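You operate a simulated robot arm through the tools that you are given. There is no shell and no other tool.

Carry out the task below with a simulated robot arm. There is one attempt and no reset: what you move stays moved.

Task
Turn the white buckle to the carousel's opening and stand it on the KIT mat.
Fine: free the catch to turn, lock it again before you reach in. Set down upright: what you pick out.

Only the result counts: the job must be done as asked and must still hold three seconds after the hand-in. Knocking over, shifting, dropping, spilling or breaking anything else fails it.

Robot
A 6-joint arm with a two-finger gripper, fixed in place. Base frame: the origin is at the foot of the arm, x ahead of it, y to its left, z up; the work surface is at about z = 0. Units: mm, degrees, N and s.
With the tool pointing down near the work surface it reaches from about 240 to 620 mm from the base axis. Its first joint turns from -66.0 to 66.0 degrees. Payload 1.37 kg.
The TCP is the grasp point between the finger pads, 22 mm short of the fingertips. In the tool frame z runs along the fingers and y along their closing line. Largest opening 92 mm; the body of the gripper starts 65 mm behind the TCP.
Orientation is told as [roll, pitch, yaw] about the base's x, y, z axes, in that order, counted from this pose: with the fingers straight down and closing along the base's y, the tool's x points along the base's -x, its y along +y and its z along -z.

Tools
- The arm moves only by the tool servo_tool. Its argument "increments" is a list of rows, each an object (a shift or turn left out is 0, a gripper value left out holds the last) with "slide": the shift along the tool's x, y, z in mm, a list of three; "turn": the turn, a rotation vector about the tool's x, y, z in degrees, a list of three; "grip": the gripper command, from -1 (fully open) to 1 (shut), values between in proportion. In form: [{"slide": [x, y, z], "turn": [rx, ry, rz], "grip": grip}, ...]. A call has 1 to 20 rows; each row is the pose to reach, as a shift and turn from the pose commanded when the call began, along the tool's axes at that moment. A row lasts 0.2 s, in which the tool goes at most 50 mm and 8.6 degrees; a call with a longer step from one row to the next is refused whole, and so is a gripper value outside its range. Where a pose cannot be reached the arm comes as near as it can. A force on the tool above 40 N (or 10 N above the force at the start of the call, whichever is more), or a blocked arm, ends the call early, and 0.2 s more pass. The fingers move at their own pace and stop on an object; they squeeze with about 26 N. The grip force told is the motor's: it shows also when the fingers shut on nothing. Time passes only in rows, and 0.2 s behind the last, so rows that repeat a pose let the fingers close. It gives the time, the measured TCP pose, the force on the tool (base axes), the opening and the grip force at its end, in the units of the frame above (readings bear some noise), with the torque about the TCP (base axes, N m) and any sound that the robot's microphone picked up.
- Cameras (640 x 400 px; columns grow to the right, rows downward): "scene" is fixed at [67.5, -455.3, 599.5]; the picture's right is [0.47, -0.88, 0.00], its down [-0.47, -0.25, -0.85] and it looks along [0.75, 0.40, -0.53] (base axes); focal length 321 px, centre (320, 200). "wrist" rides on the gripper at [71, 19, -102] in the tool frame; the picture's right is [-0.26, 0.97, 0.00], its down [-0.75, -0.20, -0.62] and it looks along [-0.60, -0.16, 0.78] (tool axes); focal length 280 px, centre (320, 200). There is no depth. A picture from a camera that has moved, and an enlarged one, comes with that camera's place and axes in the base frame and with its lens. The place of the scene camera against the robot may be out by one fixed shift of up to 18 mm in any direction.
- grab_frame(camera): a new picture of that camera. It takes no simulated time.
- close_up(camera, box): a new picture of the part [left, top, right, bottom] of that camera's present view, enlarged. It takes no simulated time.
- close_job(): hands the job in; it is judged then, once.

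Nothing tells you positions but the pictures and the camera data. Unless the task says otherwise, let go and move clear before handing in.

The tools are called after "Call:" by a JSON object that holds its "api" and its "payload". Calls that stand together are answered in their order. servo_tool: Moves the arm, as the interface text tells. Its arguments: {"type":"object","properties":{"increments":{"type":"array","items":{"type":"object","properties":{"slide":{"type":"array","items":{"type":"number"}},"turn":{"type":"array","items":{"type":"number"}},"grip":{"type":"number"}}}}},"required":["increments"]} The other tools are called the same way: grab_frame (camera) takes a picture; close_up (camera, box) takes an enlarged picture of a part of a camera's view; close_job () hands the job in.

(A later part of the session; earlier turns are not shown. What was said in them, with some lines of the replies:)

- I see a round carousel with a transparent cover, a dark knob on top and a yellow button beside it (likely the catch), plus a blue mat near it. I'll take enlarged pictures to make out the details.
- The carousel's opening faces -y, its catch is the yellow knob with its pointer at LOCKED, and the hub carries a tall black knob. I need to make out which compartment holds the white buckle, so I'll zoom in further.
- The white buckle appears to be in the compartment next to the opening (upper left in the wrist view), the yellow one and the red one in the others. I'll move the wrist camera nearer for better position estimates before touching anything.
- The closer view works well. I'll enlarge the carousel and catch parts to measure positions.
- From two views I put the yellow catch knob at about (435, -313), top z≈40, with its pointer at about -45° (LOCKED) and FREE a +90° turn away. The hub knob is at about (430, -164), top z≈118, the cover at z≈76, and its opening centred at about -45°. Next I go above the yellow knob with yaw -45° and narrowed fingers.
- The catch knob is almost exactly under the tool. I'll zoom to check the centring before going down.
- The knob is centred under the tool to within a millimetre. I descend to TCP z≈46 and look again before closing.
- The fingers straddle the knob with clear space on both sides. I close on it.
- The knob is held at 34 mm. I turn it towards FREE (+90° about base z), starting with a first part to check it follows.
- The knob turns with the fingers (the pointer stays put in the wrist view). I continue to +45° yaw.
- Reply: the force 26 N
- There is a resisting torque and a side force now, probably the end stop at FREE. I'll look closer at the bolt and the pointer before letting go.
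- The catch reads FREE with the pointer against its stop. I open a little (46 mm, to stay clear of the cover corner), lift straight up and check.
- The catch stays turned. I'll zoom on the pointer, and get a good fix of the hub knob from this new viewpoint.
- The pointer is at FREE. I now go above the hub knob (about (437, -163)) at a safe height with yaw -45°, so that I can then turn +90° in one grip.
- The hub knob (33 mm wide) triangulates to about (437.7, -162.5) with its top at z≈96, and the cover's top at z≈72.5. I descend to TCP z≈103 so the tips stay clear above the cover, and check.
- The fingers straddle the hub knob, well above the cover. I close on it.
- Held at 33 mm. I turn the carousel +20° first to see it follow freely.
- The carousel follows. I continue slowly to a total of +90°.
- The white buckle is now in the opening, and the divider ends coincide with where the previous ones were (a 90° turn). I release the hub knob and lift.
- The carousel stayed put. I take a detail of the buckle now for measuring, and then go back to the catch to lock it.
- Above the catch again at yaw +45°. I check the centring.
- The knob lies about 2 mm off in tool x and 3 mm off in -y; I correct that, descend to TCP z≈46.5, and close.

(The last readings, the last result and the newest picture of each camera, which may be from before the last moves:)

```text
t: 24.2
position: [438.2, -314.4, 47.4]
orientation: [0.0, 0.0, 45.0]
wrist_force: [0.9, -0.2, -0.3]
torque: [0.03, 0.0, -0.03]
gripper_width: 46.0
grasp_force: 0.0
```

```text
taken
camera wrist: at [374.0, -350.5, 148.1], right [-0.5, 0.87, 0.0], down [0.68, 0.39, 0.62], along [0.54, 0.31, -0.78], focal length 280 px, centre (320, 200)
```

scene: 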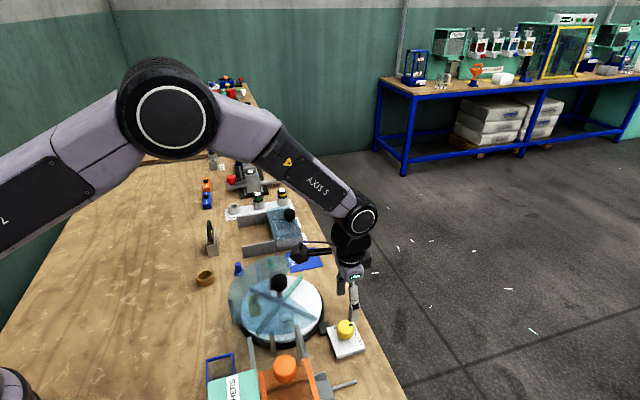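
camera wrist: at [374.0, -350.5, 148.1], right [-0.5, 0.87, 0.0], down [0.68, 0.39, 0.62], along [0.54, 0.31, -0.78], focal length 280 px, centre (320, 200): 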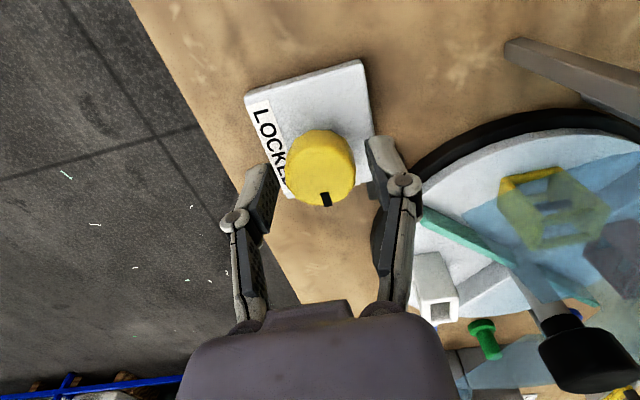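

Well centred around the knob. I close and turn it back by -90° to LOCKED.

Call:
{"api": "servo_tool", "payload": {"increments": [{"grip": 1}, {"grip": 1}, {"grip": 1}, {"turn": [0, 0, 7], "grip": 1}, {"turn": [0, 0, 14], "grip": 1}, {"turn": [0, 0, 21], "grip": 1}, {"turn": [0, 0, 28], "grip": 1}, {"turn": [0, 0, 35], "grip": 1}, {"turn": [0, 0, 42], "grip": 1}, {"turn": [0, 0, 49], "grip": 1}, {"turn": [0, 0, 56], "grip": 1}, {"turn": [0, 0, 63], "grip": 1}, {"turn": [0, 0, 70], "grip": 1}, {"turn": [0, 0, 77], "grip": 1}, {"turn": [0, 0, 84], "grip": 1}, {"turn": [0, 0, 90], "grip": 1}, {"turn": [0, 0, 90], "grip": 1}]}}

Call:
{"api": "grab_frame", "payload": {"camera": "wrist"}}

Call:
{"api": "close_up", "payload": {"camera": "scene", "box": [230, 240, 390, 370]}}

```text
t: 27.8
position: [438.2, -314.9, 47.6]
orientation: [0.0, 0.1, -45.1]
wrist_force: [-4.5, 6.0, -4.1]
torque: [0.17, 0.15, 0.08]
gripper_width: 33.6
grasp_force: 27.5
```

```text
taken
camera wrist: at [401.3, -250.3, 148.3], right [0.87, 0.5, 0.0], down [0.39, -0.68, 0.62], along [0.31, -0.54, -0.78], focal length 280 px, centre (320, 200)
```

wrist: 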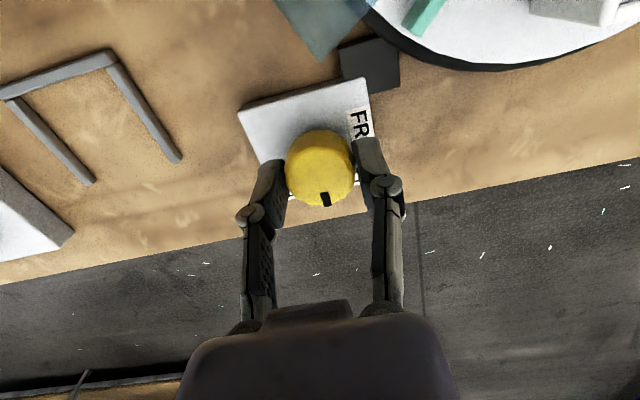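

```text
3.08 times, centred on (310, 305) of scene
camera zoom: at [67.6, -455.3, 599.5], right [0.47, -0.88, 0.0], down [-0.47, -0.25, -0.85], along [0.75, 0.4, -0.53], focal length 988 px, centre (351, -123)
```

zoom: 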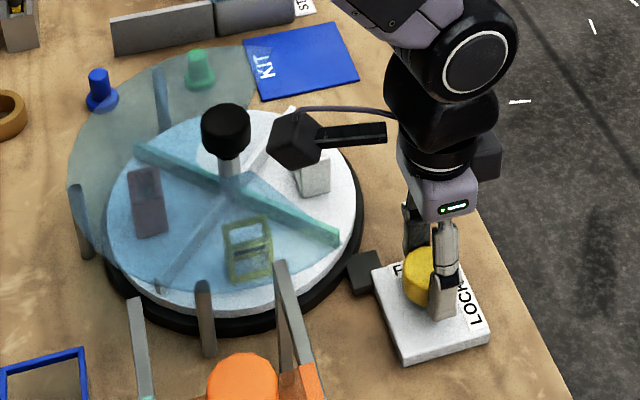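

The pointer is back at LOCKED. I add a few degrees to be sure it has reached its stop.

Call:
{"api": "servo_tool", "payload": {"increments": [{"turn": [0, 0, 2], "grip": 1}, {"turn": [0, 0, 4], "grip": 1}, {"turn": [0, 0, 4], "grip": 1}]}}

Call:
{"api": "close_up", "payload": {"camera": "wrist", "box": [230, 60, 410, 220]}}

```text
t: 28.6
position: [437.1, -315.5, 48.2]
orientation: [0.1, -0.1, -49.0]
wrist_force: [3.3, -0.3, -8.7]
torque: [-0.1, -0.07, 0.31]
gripper_width: 33.7
grasp_force: 28.2
```

```text
2.50 times, centred on (320, 140) of wrist
camera zoom: at [406.0, -248.4, 148.3], right [0.9, 0.43, 0.0], down [0.34, -0.7, 0.63], along [0.27, -0.56, -0.78], focal length 701 px, centre (320, 350)
```

zoom: 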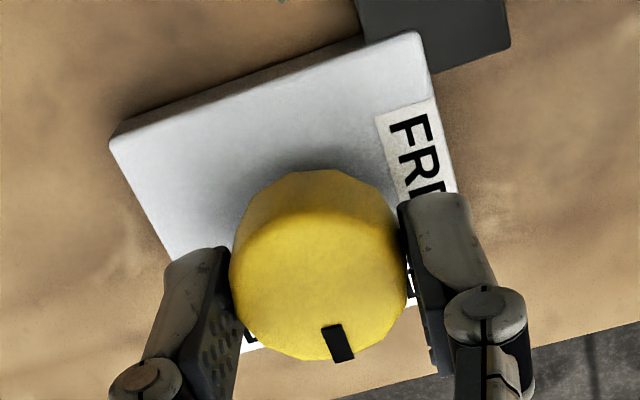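

The torque rises to 0.31 N·m, so the catch is at its LOCKED stop. I release and lift.

Call:
{"api": "servo_tool", "payload": {"increments": [{"grip": 0}, {"grip": 0}, {"slide": [0, 0, -20], "grip": 0}, {"slide": [0, 0, -50], "grip": 0}, {"slide": [0, 0, -90], "grip": 0}, {"slide": [0, 0, -130], "grip": 0}, {"slide": [0, 0, -130], "grip": 0}]}}

Call:
{"api": "grab_frame", "payload": {"camera": "wrist"}}

Call:
{"api": "close_up", "payload": {"camera": "wrist", "box": [260, 20, 380, 140]}}

Call:
{"api": "close_up", "payload": {"camera": "scene", "box": [230, 240, 390, 370]}}

```text
t: 30.2
position: [437.3, -313.9, 177.6]
orientation: [0.0, 0.0, -49.0]
wrist_force: [-0.3, -0.4, -1.2]
torque: [0.0, 0.02, -0.05]
gripper_width: 46.0
grasp_force: 0.0
```

```text
taken
camera wrist: at [405.5, -247.3, 278.6], right [0.9, 0.44, 0.0], down [0.34, -0.7, 0.62], along [0.27, -0.56, -0.78], focal length 280 px, centre (320, 200)
```

wrist: 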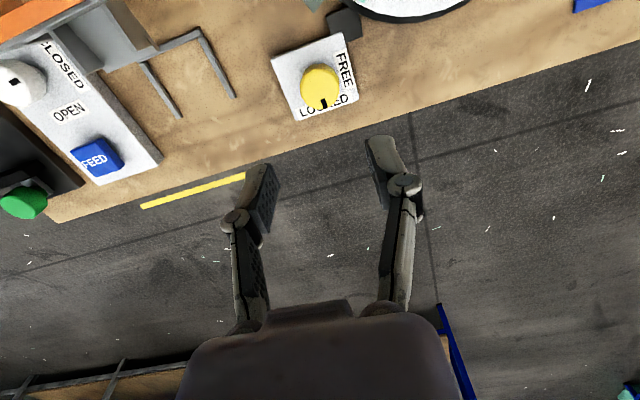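

```text
3.33 times, centred on (320, 80) of wrist
camera zoom: at [405.5, -247.3, 278.6], right [0.9, 0.44, 0.0], down [0.34, -0.7, 0.62], along [0.27, -0.56, -0.78], focal length 935 px, centre (320, 600)
```

zoom: 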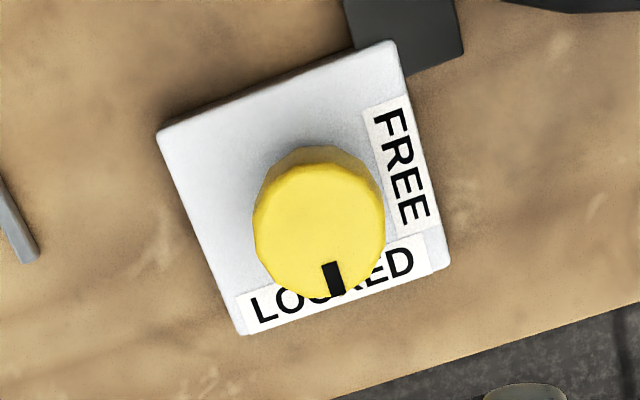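

```text
3.08 times, centred on (310, 305) of scene
camera zoom: at [67.5, -455.3, 599.5], right [0.47, -0.88, 0.0], down [-0.47, -0.25, -0.85], along [0.75, 0.4, -0.53], focal length 988 px, centre (351, -123)
```

zoom: 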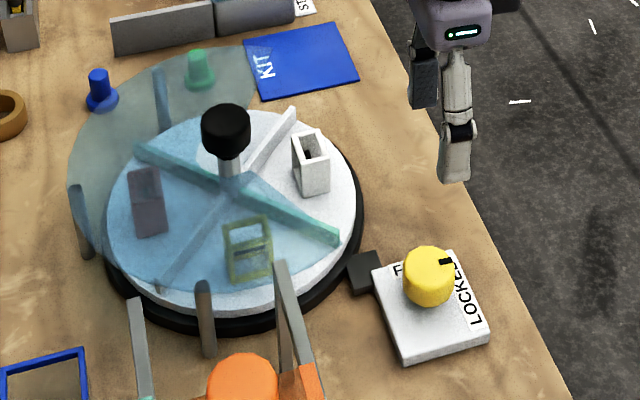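

The catch is LOCKED and the carousel unmoved. Now I study the buckle itself at high zoom before planning the grasp.

Call:
{"api": "close_up", "payload": {"camera": "scene", "box": [290, 265, 330, 310]}}

Call:
{"api": "servo_tool", "payload": {"increments": [{"slide": [8, 12, -10], "turn": [0, 0, -8], "grip": 0}, {"slide": [16, 24, -20], "turn": [0, 0, -16], "grip": 0}, {"slide": [24, 36, -30], "turn": [0, 0, -24], "grip": 0}, {"slide": [32, 48, -40], "turn": [0, 0, -32], "grip": 0}, {"slide": [40, 60, -40], "turn": [0, 0, -40], "grip": 0}, {"slide": [48, 72, -40], "turn": [0, 0, -48], "grip": 0}, {"slide": [56, 84, -40], "turn": [0, 0, -49], "grip": 0}, {"slide": [56, 84, -40], "turn": [0, 0, -49], "grip": 0}]}}

Call:
{"api": "grab_frame", "payload": {"camera": "wrist"}}

```text
8.89 times, centred on (310, 288) of scene
camera zoom: at [67.5, -455.3, 599.5], right [0.47, -0.88, 0.0], down [-0.47, -0.25, -0.85], along [0.75, 0.4, -0.53], focal length 2854 px, centre (409, -578)
```

zoom: 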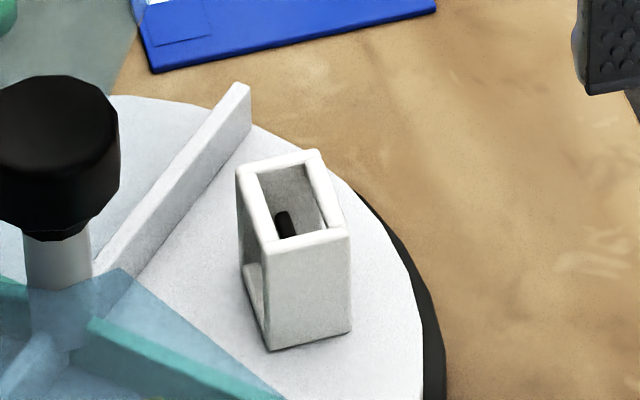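

```text
t: 32.0
position: [464.3, -217.4, 217.7]
orientation: [0.0, -0.1, 0.1]
wrist_force: [-0.2, 0.3, 0.3]
torque: [0.0, 0.03, -0.03]
gripper_width: 45.8
grasp_force: 0.1
```

```text
taken
camera wrist: at [393.8, -197.3, 318.5], right [0.26, 0.97, 0.0], down [0.75, -0.2, 0.63], along [0.6, -0.16, -0.78], focal length 280 px, centre (320, 200)
```

wrist: 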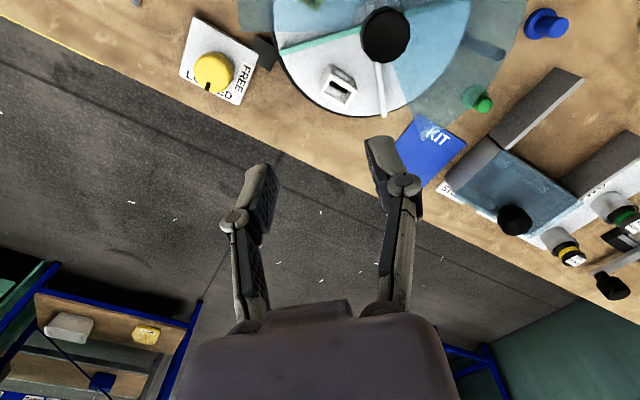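

Call:
{"api": "close_up", "payload": {"camera": "wrist", "box": [270, 20, 420, 140]}}

Call:
{"api": "close_up", "payload": {"camera": "wrist", "box": [305, 50, 375, 115]}}

Call:
{"api": "close_up", "payload": {"camera": "wrist", "box": [380, 60, 520, 200]}}

```text
3.33 times, centred on (345, 80) of wrist
camera zoom: at [393.8, -197.3, 318.5], right [0.26, 0.97, 0.0], down [0.75, -0.2, 0.63], along [0.6, -0.16, -0.78], focal length 935 px, centre (237, 600)
```

zoom: 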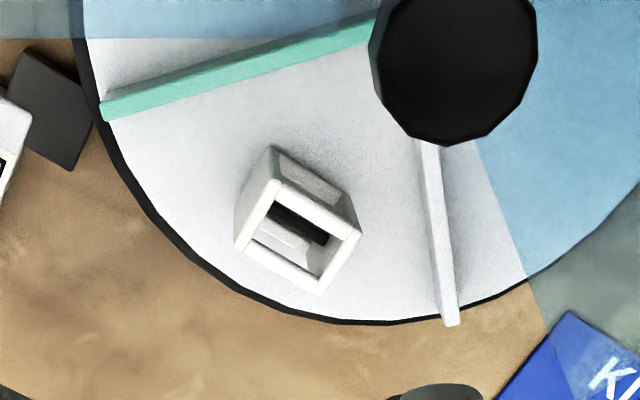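

```text
6.15 times, centred on (340, 82) of wrist
camera zoom: at [393.8, -197.3, 318.5], right [0.26, 0.97, 0.0], down [0.75, -0.2, 0.63], along [0.6, -0.16, -0.78], focal length 1726 px, centre (197, 923)
```

zoom: 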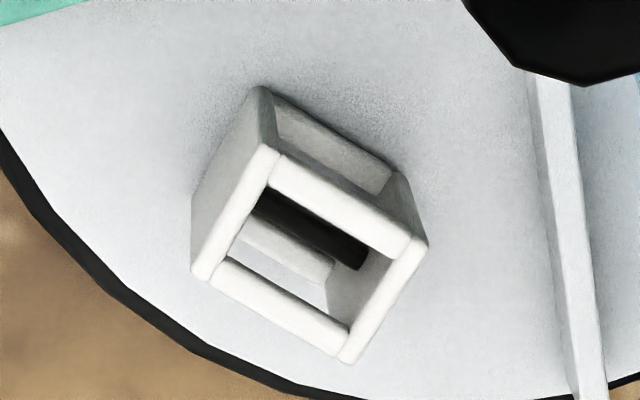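

```text
2.86 times, centred on (450, 130) of wrist
camera zoom: at [393.8, -197.3, 318.5], right [0.26, 0.97, 0.0], down [0.75, -0.2, 0.63], along [0.6, -0.16, -0.78], focal length 801 px, centre (-51, 400)
```

zoom: 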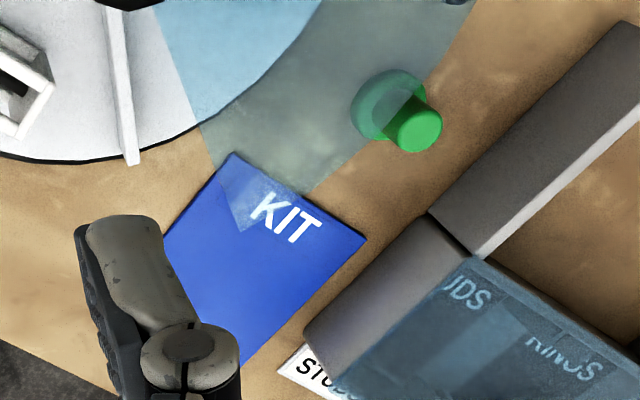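

The buckle has two solid end plates facing tangentially (about 26 mm apart), joined by bars, so gripping along the tangent (yaw -45°) suits. It stands at about (477, -203) with its top at z≈60. I'll go above it at yaw -45° and use the parallax to fix its heights.

Call:
{"api": "servo_tool", "payload": {"increments": [{"slide": [-2, 2.5, 10], "turn": [0, 0, 7.5], "grip": 0.05}, {"slide": [-4.5, 5, 20], "turn": [0, 0, 15], "grip": 0.05}, {"slide": [-6.5, 7.5, 30], "turn": [0, 0, 22.5], "grip": 0.05}, {"slide": [-9, 10, 40], "turn": [0, 0, 30], "grip": 0.05}, {"slide": [-11, 12, 50], "turn": [0, 0, 37.5], "grip": 0.05}, {"slide": [-13.1, 14.6, 60], "turn": [0, 0, 45], "grip": 0.05}, {"slide": [-13.1, 14.6, 60], "turn": [0, 0, 45], "grip": 0.05}]}}

Call:
{"api": "grab_frame", "payload": {"camera": "wrist"}}

Call:
{"api": "close_up", "payload": {"camera": "wrist", "box": [270, 50, 370, 150]}}

Call:
{"api": "close_up", "payload": {"camera": "scene", "box": [230, 200, 390, 330]}}

```text
t: 33.6
position: [477.2, -202.8, 156.6]
orientation: [0.0, 0.0, -45.2]
wrist_force: [-0.7, 0.1, -0.4]
torque: [0.01, 0.0, 0.0]
gripper_width: 43.7
grasp_force: 0.2
```

```text
taken
camera wrist: at [441.3, -138.9, 258.1], right [0.87, 0.5, 0.0], down [0.39, -0.68, 0.63], along [0.31, -0.54, -0.78], focal length 280 px, centre (320, 200)
```

wrist: 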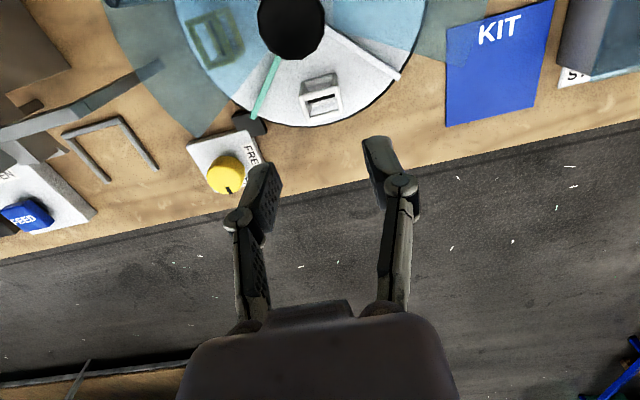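

```text
4.00 times, centred on (320, 100) of wrist
camera zoom: at [441.3, -138.9, 258.1], right [0.87, 0.5, 0.0], down [0.39, -0.68, 0.63], along [0.31, -0.54, -0.78], focal length 1122 px, centre (320, 600)
```

zoom: 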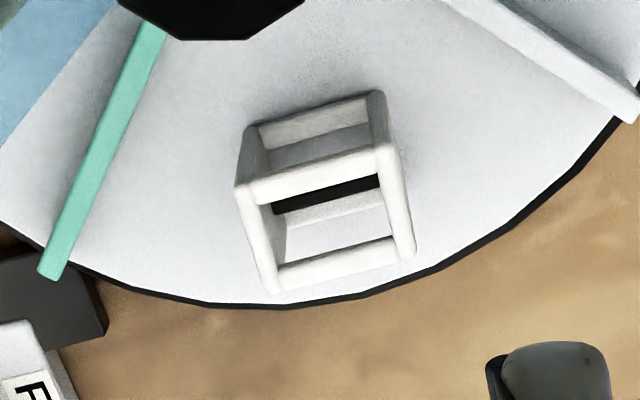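

```text
3.08 times, centred on (310, 265) of scene
camera zoom: at [67.6, -455.3, 599.5], right [0.47, -0.88, 0.0], down [-0.47, -0.25, -0.85], along [0.75, 0.4, -0.53], focal length 988 px, centre (351, 0)
```

zoom: 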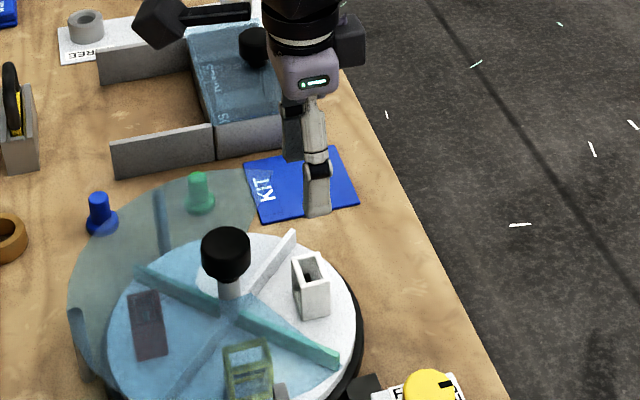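

Triangulated: buckle centre about (479, -203), top z≈55, standing on the disc at z≈20, faces aligned to yaw -45°. I shift by a millimetre and descend to TCP z≈70 first, then look.

Call:
{"api": "servo_tool", "payload": {"increments": [{"slide": [-1.2, 1, 25], "grip": 0.05}, {"slide": [-1.2, 1, 50], "grip": 0.05}, {"slide": [-1.2, 1, 72], "grip": 0.05}, {"slide": [-1.2, 1, 84], "grip": 0.05}, {"slide": [-1.2, 1, 84], "grip": 0.05}]}}

Call:
{"api": "grab_frame", "payload": {"camera": "wrist"}}

Call:
{"api": "close_up", "payload": {"camera": "scene", "box": [240, 220, 360, 330]}}

```text
t: 34.8
position: [479.3, -204.3, 72.5]
orientation: [0.0, 0.0, -45.1]
wrist_force: [0.3, -0.1, 0.3]
torque: [0.0, 0.0, 0.02]
gripper_width: 43.5
grasp_force: 0.2
```

```text
taken
camera wrist: at [442.5, -138.9, 173.9], right [0.87, 0.5, 0.0], down [0.39, -0.68, 0.63], along [0.31, -0.54, -0.78], focal length 280 px, centre (320, 200)
```

wrist: 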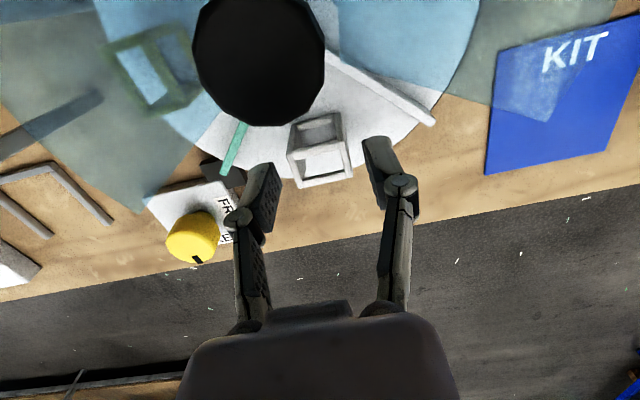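

```text
3.64 times, centred on (300, 275) of scene
camera zoom: at [67.6, -455.3, 599.5], right [0.47, -0.88, 0.0], down [-0.47, -0.25, -0.85], along [0.75, 0.4, -0.53], focal length 1167 px, centre (393, -73)
```

zoom: 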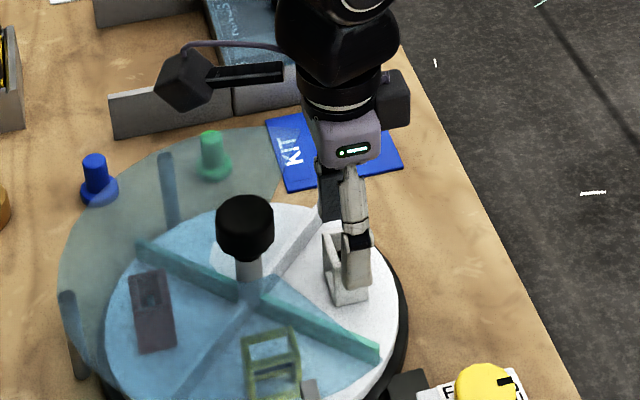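

The buckle is centred between the fingers. I go down the last 22 mm.

Call:
{"api": "servo_tool", "payload": {"increments": [{"slide": [0, 0, 8], "grip": 0.05}, {"slide": [0, 0, 15], "grip": 0.05}, {"slide": [0, 0, 22], "grip": 0.05}, {"slide": [0, 0, 22], "grip": 0.05}]}}

Call:
{"api": "grab_frame", "payload": {"camera": "wrist"}}

Call:
{"api": "close_up", "payload": {"camera": "wrist", "box": [240, 90, 420, 250]}}

Call:
{"api": "close_up", "payload": {"camera": "scene", "box": [240, 220, 360, 330]}}

```text
t: 35.8
position: [479.8, -203.7, 51.0]
orientation: [-0.1, 0.0, -44.9]
wrist_force: [0.6, -0.4, -0.8]
torque: [0.01, -0.01, -0.01]
gripper_width: 43.8
grasp_force: 0.0
```

```text
taken
camera wrist: at [442.8, -139.1, 152.3], right [0.87, 0.5, 0.0], down [0.39, -0.68, 0.63], along [0.31, -0.54, -0.78], focal length 280 px, centre (320, 200)
```

wrist: 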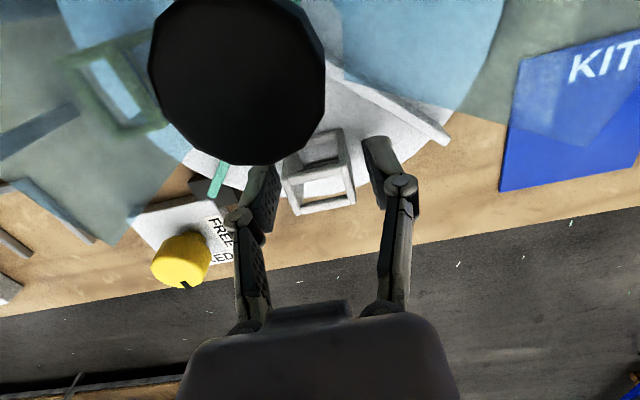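

```text
2.50 times, centred on (330, 170) of wrist
camera zoom: at [442.8, -139.1, 152.3], right [0.87, 0.5, 0.0], down [0.39, -0.68, 0.63], along [0.31, -0.54, -0.78], focal length 701 px, centre (295, 275)
```

zoom: 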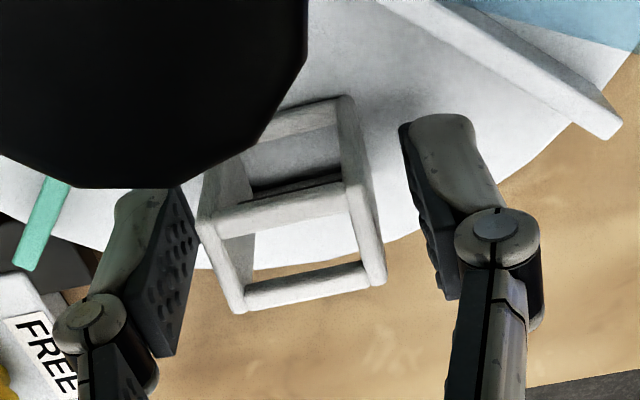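

```text
3.64 times, centred on (300, 275) of scene
camera zoom: at [67.5, -455.3, 599.5], right [0.47, -0.88, 0.0], down [-0.47, -0.25, -0.85], along [0.75, 0.4, -0.53], focal length 1167 px, centre (393, -73)
```

zoom: 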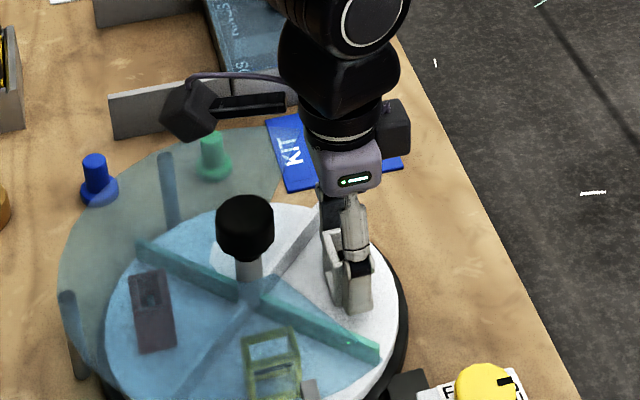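

The buckle is centred to within a millimetre. I close on its end plates.

Call:
{"api": "servo_tool", "payload": {"increments": [{"grip": 0.25}, {"grip": 0.35}, {"grip": 1}, {"grip": 1}, {"grip": 1}]}}

Call:
{"api": "close_up", "payload": {"camera": "wrist", "box": [240, 90, 420, 250]}}

```text
t: 37.0
position: [480.3, -204.1, 51.9]
orientation: [0.1, 0.0, -45.0]
wrist_force: [0.4, 0.4, 1.2]
torque: [0.0, 0.01, 0.0]
gripper_width: 28.6
grasp_force: 26.1
```

```text
2.50 times, centred on (330, 170) of wrist
camera zoom: at [442.8, -139.1, 152.3], right [0.87, 0.5, 0.0], down [0.39, -0.68, 0.63], along [0.31, -0.54, -0.78], focal length 701 px, centre (295, 275)
```

zoom: 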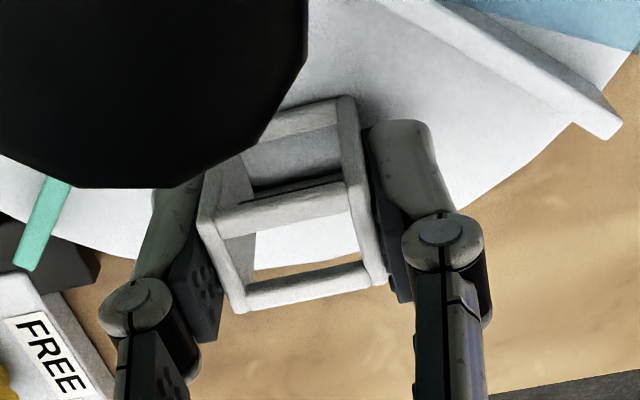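

The buckle is held firmly on its end plates (28.6 mm). I lift straight up in steps, away from hub, cover and dividers.

Call:
{"api": "servo_tool", "payload": {"increments": [{"slide": [0, 0, -4], "grip": 1}, {"slide": [0, 0, -12], "grip": 1}, {"slide": [0, 0, -25], "grip": 1}, {"slide": [0, 0, -42], "grip": 1}, {"slide": [0, 0, -60], "grip": 1}, {"slide": [0, 0, -78], "grip": 1}, {"slide": [0, 0, -92], "grip": 1}, {"slide": [0, 0, -95], "grip": 1}, {"slide": [0, 0, -95], "grip": 1}]}}

Call:
{"api": "grab_frame", "payload": {"camera": "wrist"}}

Call:
{"api": "close_up", "payload": {"camera": "scene", "box": [230, 200, 390, 360]}}

```text
t: 39.0
position: [479.4, -202.4, 146.6]
orientation: [0.0, 0.0, -45.1]
wrist_force: [-0.1, -0.3, 0.2]
torque: [0.02, 0.04, 0.02]
gripper_width: 28.5
grasp_force: 26.4
```

```text
taken
camera wrist: at [442.6, -139.1, 247.8], right [0.87, 0.5, 0.0], down [0.39, -0.68, 0.62], along [0.31, -0.54, -0.78], focal length 280 px, centre (320, 200)
```

wrist: 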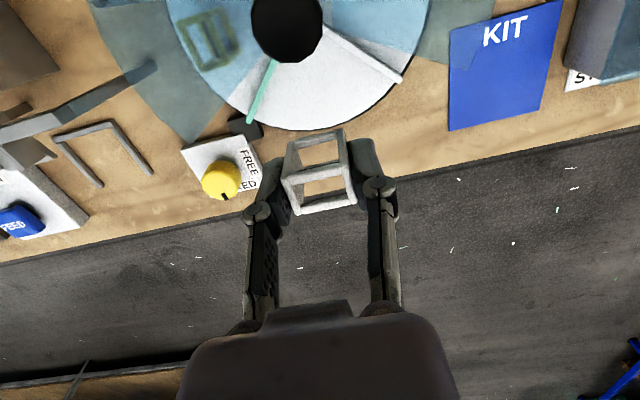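

```text
2.50 times, centred on (310, 280) of scene
camera zoom: at [67.5, -455.3, 599.5], right [0.47, -0.88, 0.0], down [-0.47, -0.25, -0.85], along [0.75, 0.4, -0.53], focal length 803 px, centre (345, 0)
```

zoom: 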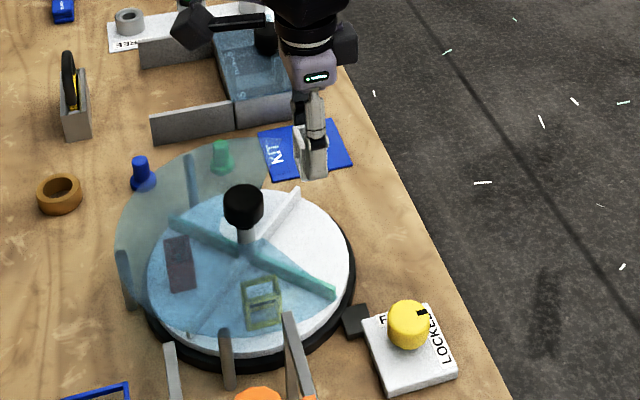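

The buckle is clear. I carry it across at this height to above the mat, towards about (590, -117).

Call:
{"api": "servo_tool", "payload": {"increments": [{"slide": [-2, 12, 0], "grip": 1}, {"slide": [-5, 35, 0], "grip": 1}, {"slide": [-8, 62, 0], "grip": 1}, {"slide": [-11.5, 89, 0], "grip": 1}, {"slide": [-15, 116, 0], "grip": 1}, {"slide": [-17.5, 132, 0], "grip": 1}, {"slide": [-17.9, 138, 0], "grip": 1}, {"slide": [-17.9, 138, 0], "grip": 1}]}}

Call:
{"api": "grab_frame", "payload": {"camera": "wrist"}}

Call:
{"api": "close_up", "payload": {"camera": "scene", "box": [200, 150, 380, 310]}}

```text
t: 40.8
position: [589.9, -118.5, 147.1]
orientation: [0.1, 0.0, -45.0]
wrist_force: [0.1, 0.1, -1.3]
torque: [0.03, 0.01, 0.0]
gripper_width: 28.6
grasp_force: 26.0
```

```text
taken
camera wrist: at [552.9, -53.8, 247.2], right [0.87, 0.5, 0.0], down [0.39, -0.68, 0.62], along [0.31, -0.54, -0.78], focal length 280 px, centre (320, 200)
```

wrist: 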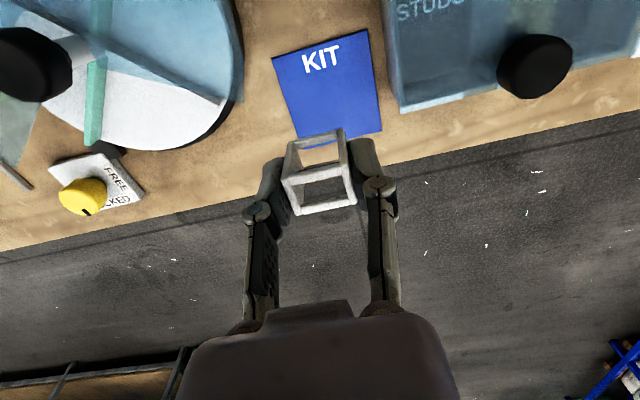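

```text
2.50 times, centred on (290, 230) of scene
camera zoom: at [67.6, -455.3, 599.5], right [0.47, -0.88, 0.0], down [-0.47, -0.25, -0.85], along [0.75, 0.4, -0.53], focal length 803 px, centre (395, 125)
```

zoom: 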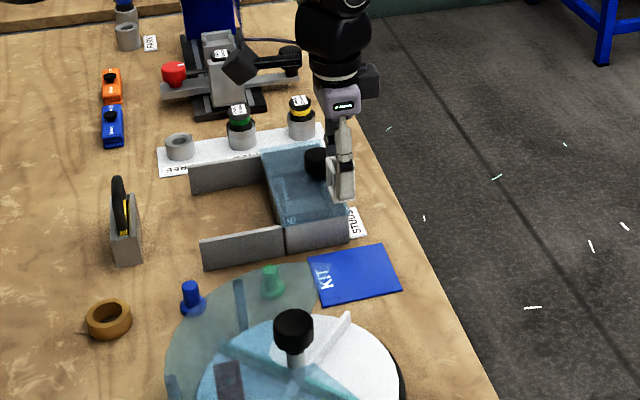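

The buckle is over the mat with ample margins (mat corners about (545,-118), (600,-64), (659,-122), (604,-176)). I descend to about 7 mm above it.

Call:
{"api": "servo_tool", "payload": {"increments": [{"slide": [0, 0, 20], "grip": 1}, {"slide": [0, 0, 45], "grip": 1}, {"slide": [0, 0, 70], "grip": 1}, {"slide": [0, 0, 90], "grip": 1}, {"slide": [0, 0, 101], "grip": 1}, {"slide": [0, 0, 106], "grip": 1}, {"slide": [0, 0, 106], "grip": 1}]}}

Call:
{"api": "grab_frame", "payload": {"camera": "wrist"}}

Call:
{"api": "close_up", "payload": {"camera": "scene", "box": [260, 200, 360, 290]}}

```text
t: 42.4
position: [589.5, -118.4, 39.9]
orientation: [0.0, 0.1, -45.0]
wrist_force: [-0.8, -0.1, 0.3]
torque: [-0.02, 0.0, 0.01]
gripper_width: 28.7
grasp_force: 26.2
```

```text
taken
camera wrist: at [552.6, -54.2, 141.3], right [0.87, 0.5, 0.0], down [0.39, -0.68, 0.62], along [0.31, -0.54, -0.78], focal length 280 px, centre (320, 200)
```

wrist: 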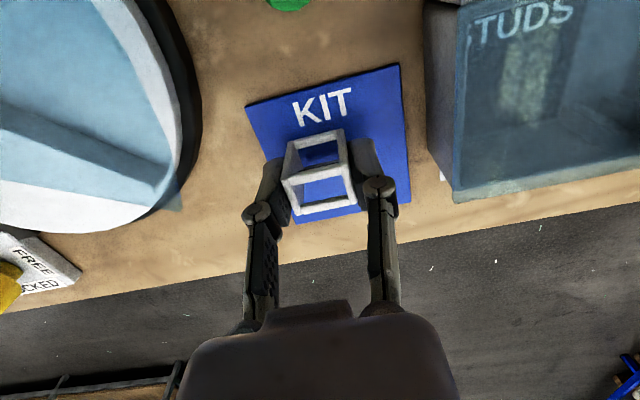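

```text
4.44 times, centred on (310, 245) of scene
camera zoom: at [67.5, -455.3, 599.5], right [0.47, -0.88, 0.0], down [-0.47, -0.25, -0.85], along [0.75, 0.4, -0.53], focal length 1427 px, centre (364, 0)
```

zoom: 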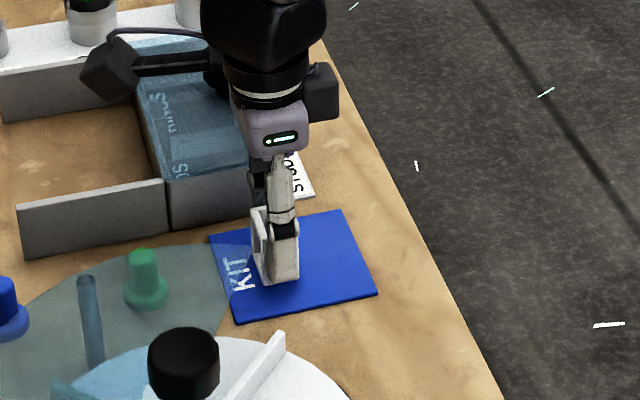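

The buckle hovers a few millimetres over the mat. I lower it in small steps and watch the vertical force for touchdown.

Call:
{"api": "servo_tool", "payload": {"increments": [{"slide": [0, 0, 1], "grip": 1}, {"slide": [0, 0, 2], "grip": 1}, {"slide": [0, 0, 3], "grip": 1}, {"slide": [0, 0, 3], "grip": 1}]}}

Call:
{"api": "close_up", "payload": {"camera": "wrist", "box": [240, 90, 420, 250]}}

```text
t: 43.4
position: [589.3, -117.6, 37.2]
orientation: [0.0, 0.0, -45.0]
wrist_force: [-0.2, 0.1, -0.3]
torque: [0.0, -0.04, 0.0]
gripper_width: 28.6
grasp_force: 26.3
```

```text
2.50 times, centred on (330, 170) of wrist
camera zoom: at [553.0, -54.1, 138.3], right [0.87, 0.5, 0.0], down [0.39, -0.68, 0.63], along [0.31, -0.54, -0.78], focal length 701 px, centre (295, 275)
```

zoom: 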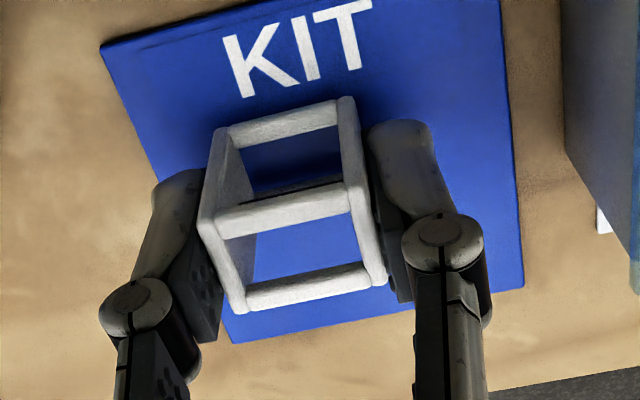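

No contact yet. I continue in smaller steps.

Call:
{"api": "servo_tool", "payload": {"increments": [{"slide": [0, 0, 0.7], "grip": 1}, {"slide": [0, 0, 1.4], "grip": 1}, {"slide": [0, 0, 2], "grip": 1}, {"slide": [0, 0, 2], "grip": 1}]}}

```text
t: 44.4
position: [590.3, -118.0, 35.0]
orientation: [0.0, 0.0, -45.0]
wrist_force: [-0.2, 0.0, 0.4]
torque: [0.0, 0.02, -0.02]
gripper_width: 28.6
grasp_force: 25.8
```

Call:
{"api": "servo_tool", "payload": {"increments": [{"slide": [0, 0, 0.5], "grip": 1}, {"slide": [0, 0, 1], "grip": 1}, {"slide": [0, 0, 1], "grip": 1}]}}

Call:
{"api": "close_up", "payload": {"camera": "scene", "box": [285, 230, 335, 275]}}

```text
t: 45.2
position: [590.8, -118.4, 33.2]
orientation: [-0.1, 0.1, -45.0]
wrist_force: [0.3, -0.1, 0.2]
torque: [-0.02, -0.01, 0.02]
gripper_width: 28.4
grasp_force: 26.1
```

```text
8.89 times, centred on (310, 252) of scene
camera zoom: at [67.5, -455.3, 599.5], right [0.47, -0.88, 0.0], down [-0.47, -0.25, -0.85], along [0.75, 0.4, -0.53], focal length 2854 px, centre (409, -267)
```

zoom: 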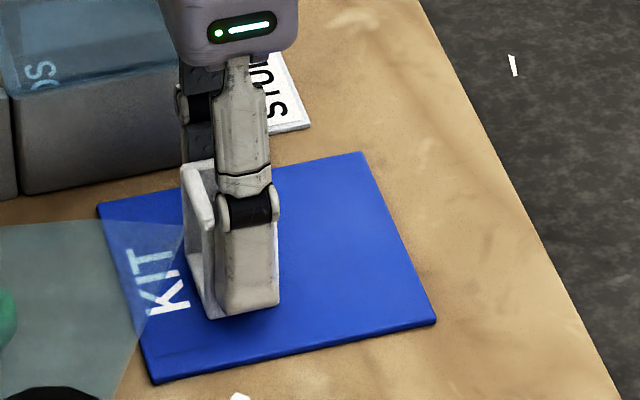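

Very near the mat now, still no load. Another millimetre steps.

Call:
{"api": "servo_tool", "payload": {"increments": [{"slide": [0, 0, 0.5], "grip": 1}, {"slide": [0, 0, 1], "grip": 1}, {"slide": [0, 0, 1], "grip": 1}]}}

Call:
{"api": "servo_tool", "payload": {"increments": [{"slide": [0, 0, 0.5], "grip": 1}, {"slide": [0, 0, 1], "grip": 1}, {"slide": [0, 0, 1], "grip": 1}]}}

```text
t: 46.0
position: [590.1, -117.5, 34.5]
orientation: [0.0, -0.1, -45.0]
wrist_force: [-1.1, 1.6, 6.7]
torque: [0.01, 0.06, -0.04]
gripper_width: 28.9
grasp_force: 25.6
```

```text
t: 46.8
position: [590.6, -118.6, 33.1]
orientation: [0.1, -0.1, -45.1]
wrist_force: [-3.3, -0.3, 16.1]
torque: [0.02, 0.12, -0.03]
gripper_width: 28.7
grasp_force: 26.5
```

Touchdown: the upward force rose to 7 N and then 16 N. I back off a millimetre to ease the load, then open gently to about 42 mm.

Call:
{"api": "servo_tool", "payload": {"increments": [{"slide": [0, 0, -0.6], "grip": 1}, {"slide": [0, 0, -1.2], "grip": 1}, {"slide": [0, 0, -1.2], "grip": 1}]}}

Call:
{"api": "servo_tool", "payload": {"increments": [{"grip": 0.35}, {"grip": 0.3}, {"grip": 0.2}, {"grip": 0.1}, {"grip": 0.1}]}}

Call:
{"api": "grab_frame", "payload": {"camera": "wrist"}}

Call:
{"api": "close_up", "payload": {"camera": "scene", "box": [270, 220, 350, 285]}}

```text
t: 47.6
position: [589.6, -118.2, 34.2]
orientation: [0.0, -0.2, -45.0]
wrist_force: [4.2, -1.7, 10.6]
torque: [-0.04, -0.14, 0.0]
gripper_width: 28.6
grasp_force: 26.6
```

```text
t: 48.8
position: [589.6, -118.8, 33.5]
orientation: [0.0, -0.1, -45.0]
wrist_force: [-0.3, 0.9, 1.1]
torque: [0.01, 0.01, -0.07]
gripper_width: 41.2
grasp_force: 0.1
```

```text
taken
camera wrist: at [553.0, -53.9, 134.8], right [0.87, 0.5, 0.0], down [0.39, -0.68, 0.62], along [0.31, -0.54, -0.78], focal length 280 px, centre (320, 200)
```

wrist: 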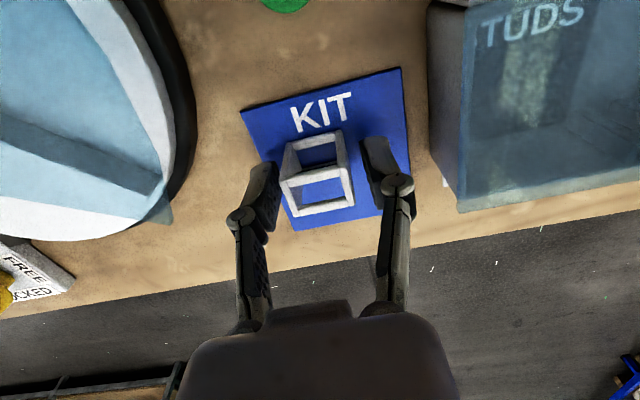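

```text
6.15 times, centred on (310, 252) of scene
camera zoom: at [67.5, -455.3, 599.5], right [0.47, -0.88, 0.0], down [-0.47, -0.25, -0.85], along [0.75, 0.4, -0.53], focal length 1976 px, centre (382, -123)
```

zoom: 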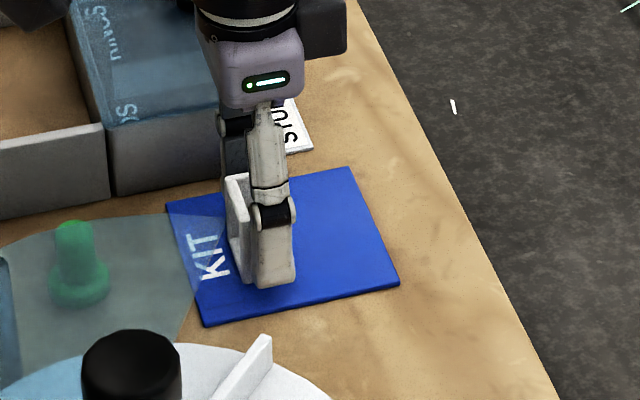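

The buckle stands free on the mat. I lift straight up and move clear.

Call:
{"api": "servo_tool", "payload": {"increments": [{"slide": [0, 0, -8], "grip": 0.1}, {"slide": [0, 0, -20], "grip": 0.1}, {"slide": [0, 0, -40], "grip": 0.1}, {"slide": [0, 0, -70], "grip": 0.1}, {"slide": [0, 0, -100], "grip": 0.1}, {"slide": [0, 0, -130], "grip": 0.1}, {"slide": [0, 0, -160], "grip": 0.1}, {"slide": [0, 0, -160], "grip": 0.1}]}}

Call:
{"api": "grab_frame", "payload": {"camera": "wrist"}}

Call:
{"api": "grab_frame", "payload": {"camera": "scene"}}

Call:
{"api": "close_up", "payload": {"camera": "scene", "box": [220, 220, 380, 370]}}

```text
t: 50.6
position: [591.0, -118.6, 194.6]
orientation: [0.0, 0.0, -45.0]
wrist_force: [0.4, -0.5, -0.2]
torque: [-0.02, -0.01, 0.03]
gripper_width: 41.6
grasp_force: 0.2
```

```text
taken
camera wrist: at [554.1, -53.5, 295.3], right [0.87, 0.5, 0.0], down [0.39, -0.68, 0.62], along [0.31, -0.54, -0.78], focal length 280 px, centre (320, 200)
```

wrist: 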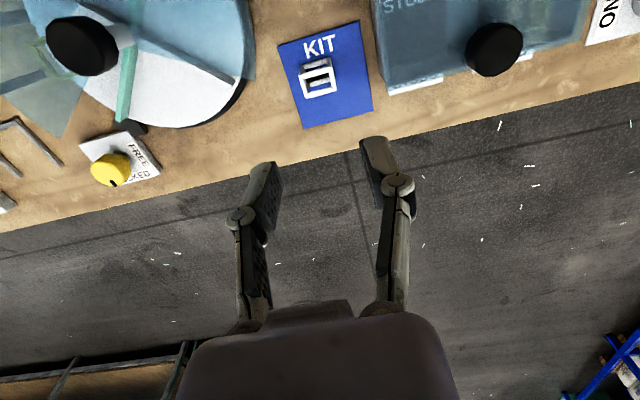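

```text
taken
```

scene: 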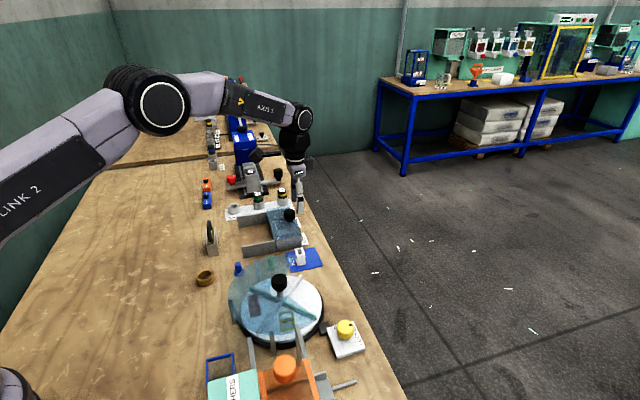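

```text
2.67 times, centred on (300, 295) of scene
camera zoom: at [67.5, -455.3, 599.5], right [0.47, -0.88, 0.0], down [-0.47, -0.25, -0.85], along [0.75, 0.4, -0.53], focal length 856 px, centre (373, -53)
```

zoom: 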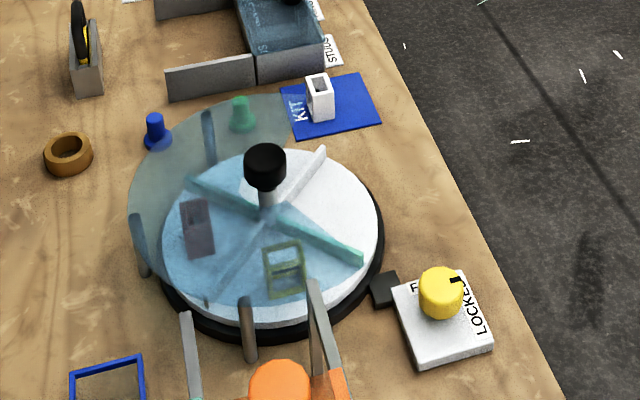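

The white buckle stands upright well inside the KIT mat. The catch is LOCKED, the other two buckles still stand in the carousel, and the gripper is open and about 160 mm above the buckle. I hand the job in.

Call:
{"api": "close_job", "payload": {}}

```text
The job is handed in.
```

The white buckle is standing upright on the KIT mat, and I've handed the job in. The hand-in gave no result, so what follows is from the last pictures.

- **Catch:** I turned it to FREE, turned the carousel 90° to bring the white buckle to the opening, then locked it again before reaching in. The pointer is at LOCKED.
- **Buckle:** I gripped it by its two solid end plates and lifted it straight out. I lowered it onto the mat until it touched, then let go. It stands well inside the edges of the mat.
- **Everything else:** The other two buckles are still standing in the carousel, and nothing nearby looks moved. The gripper is open and about 160 mm above the buckle.
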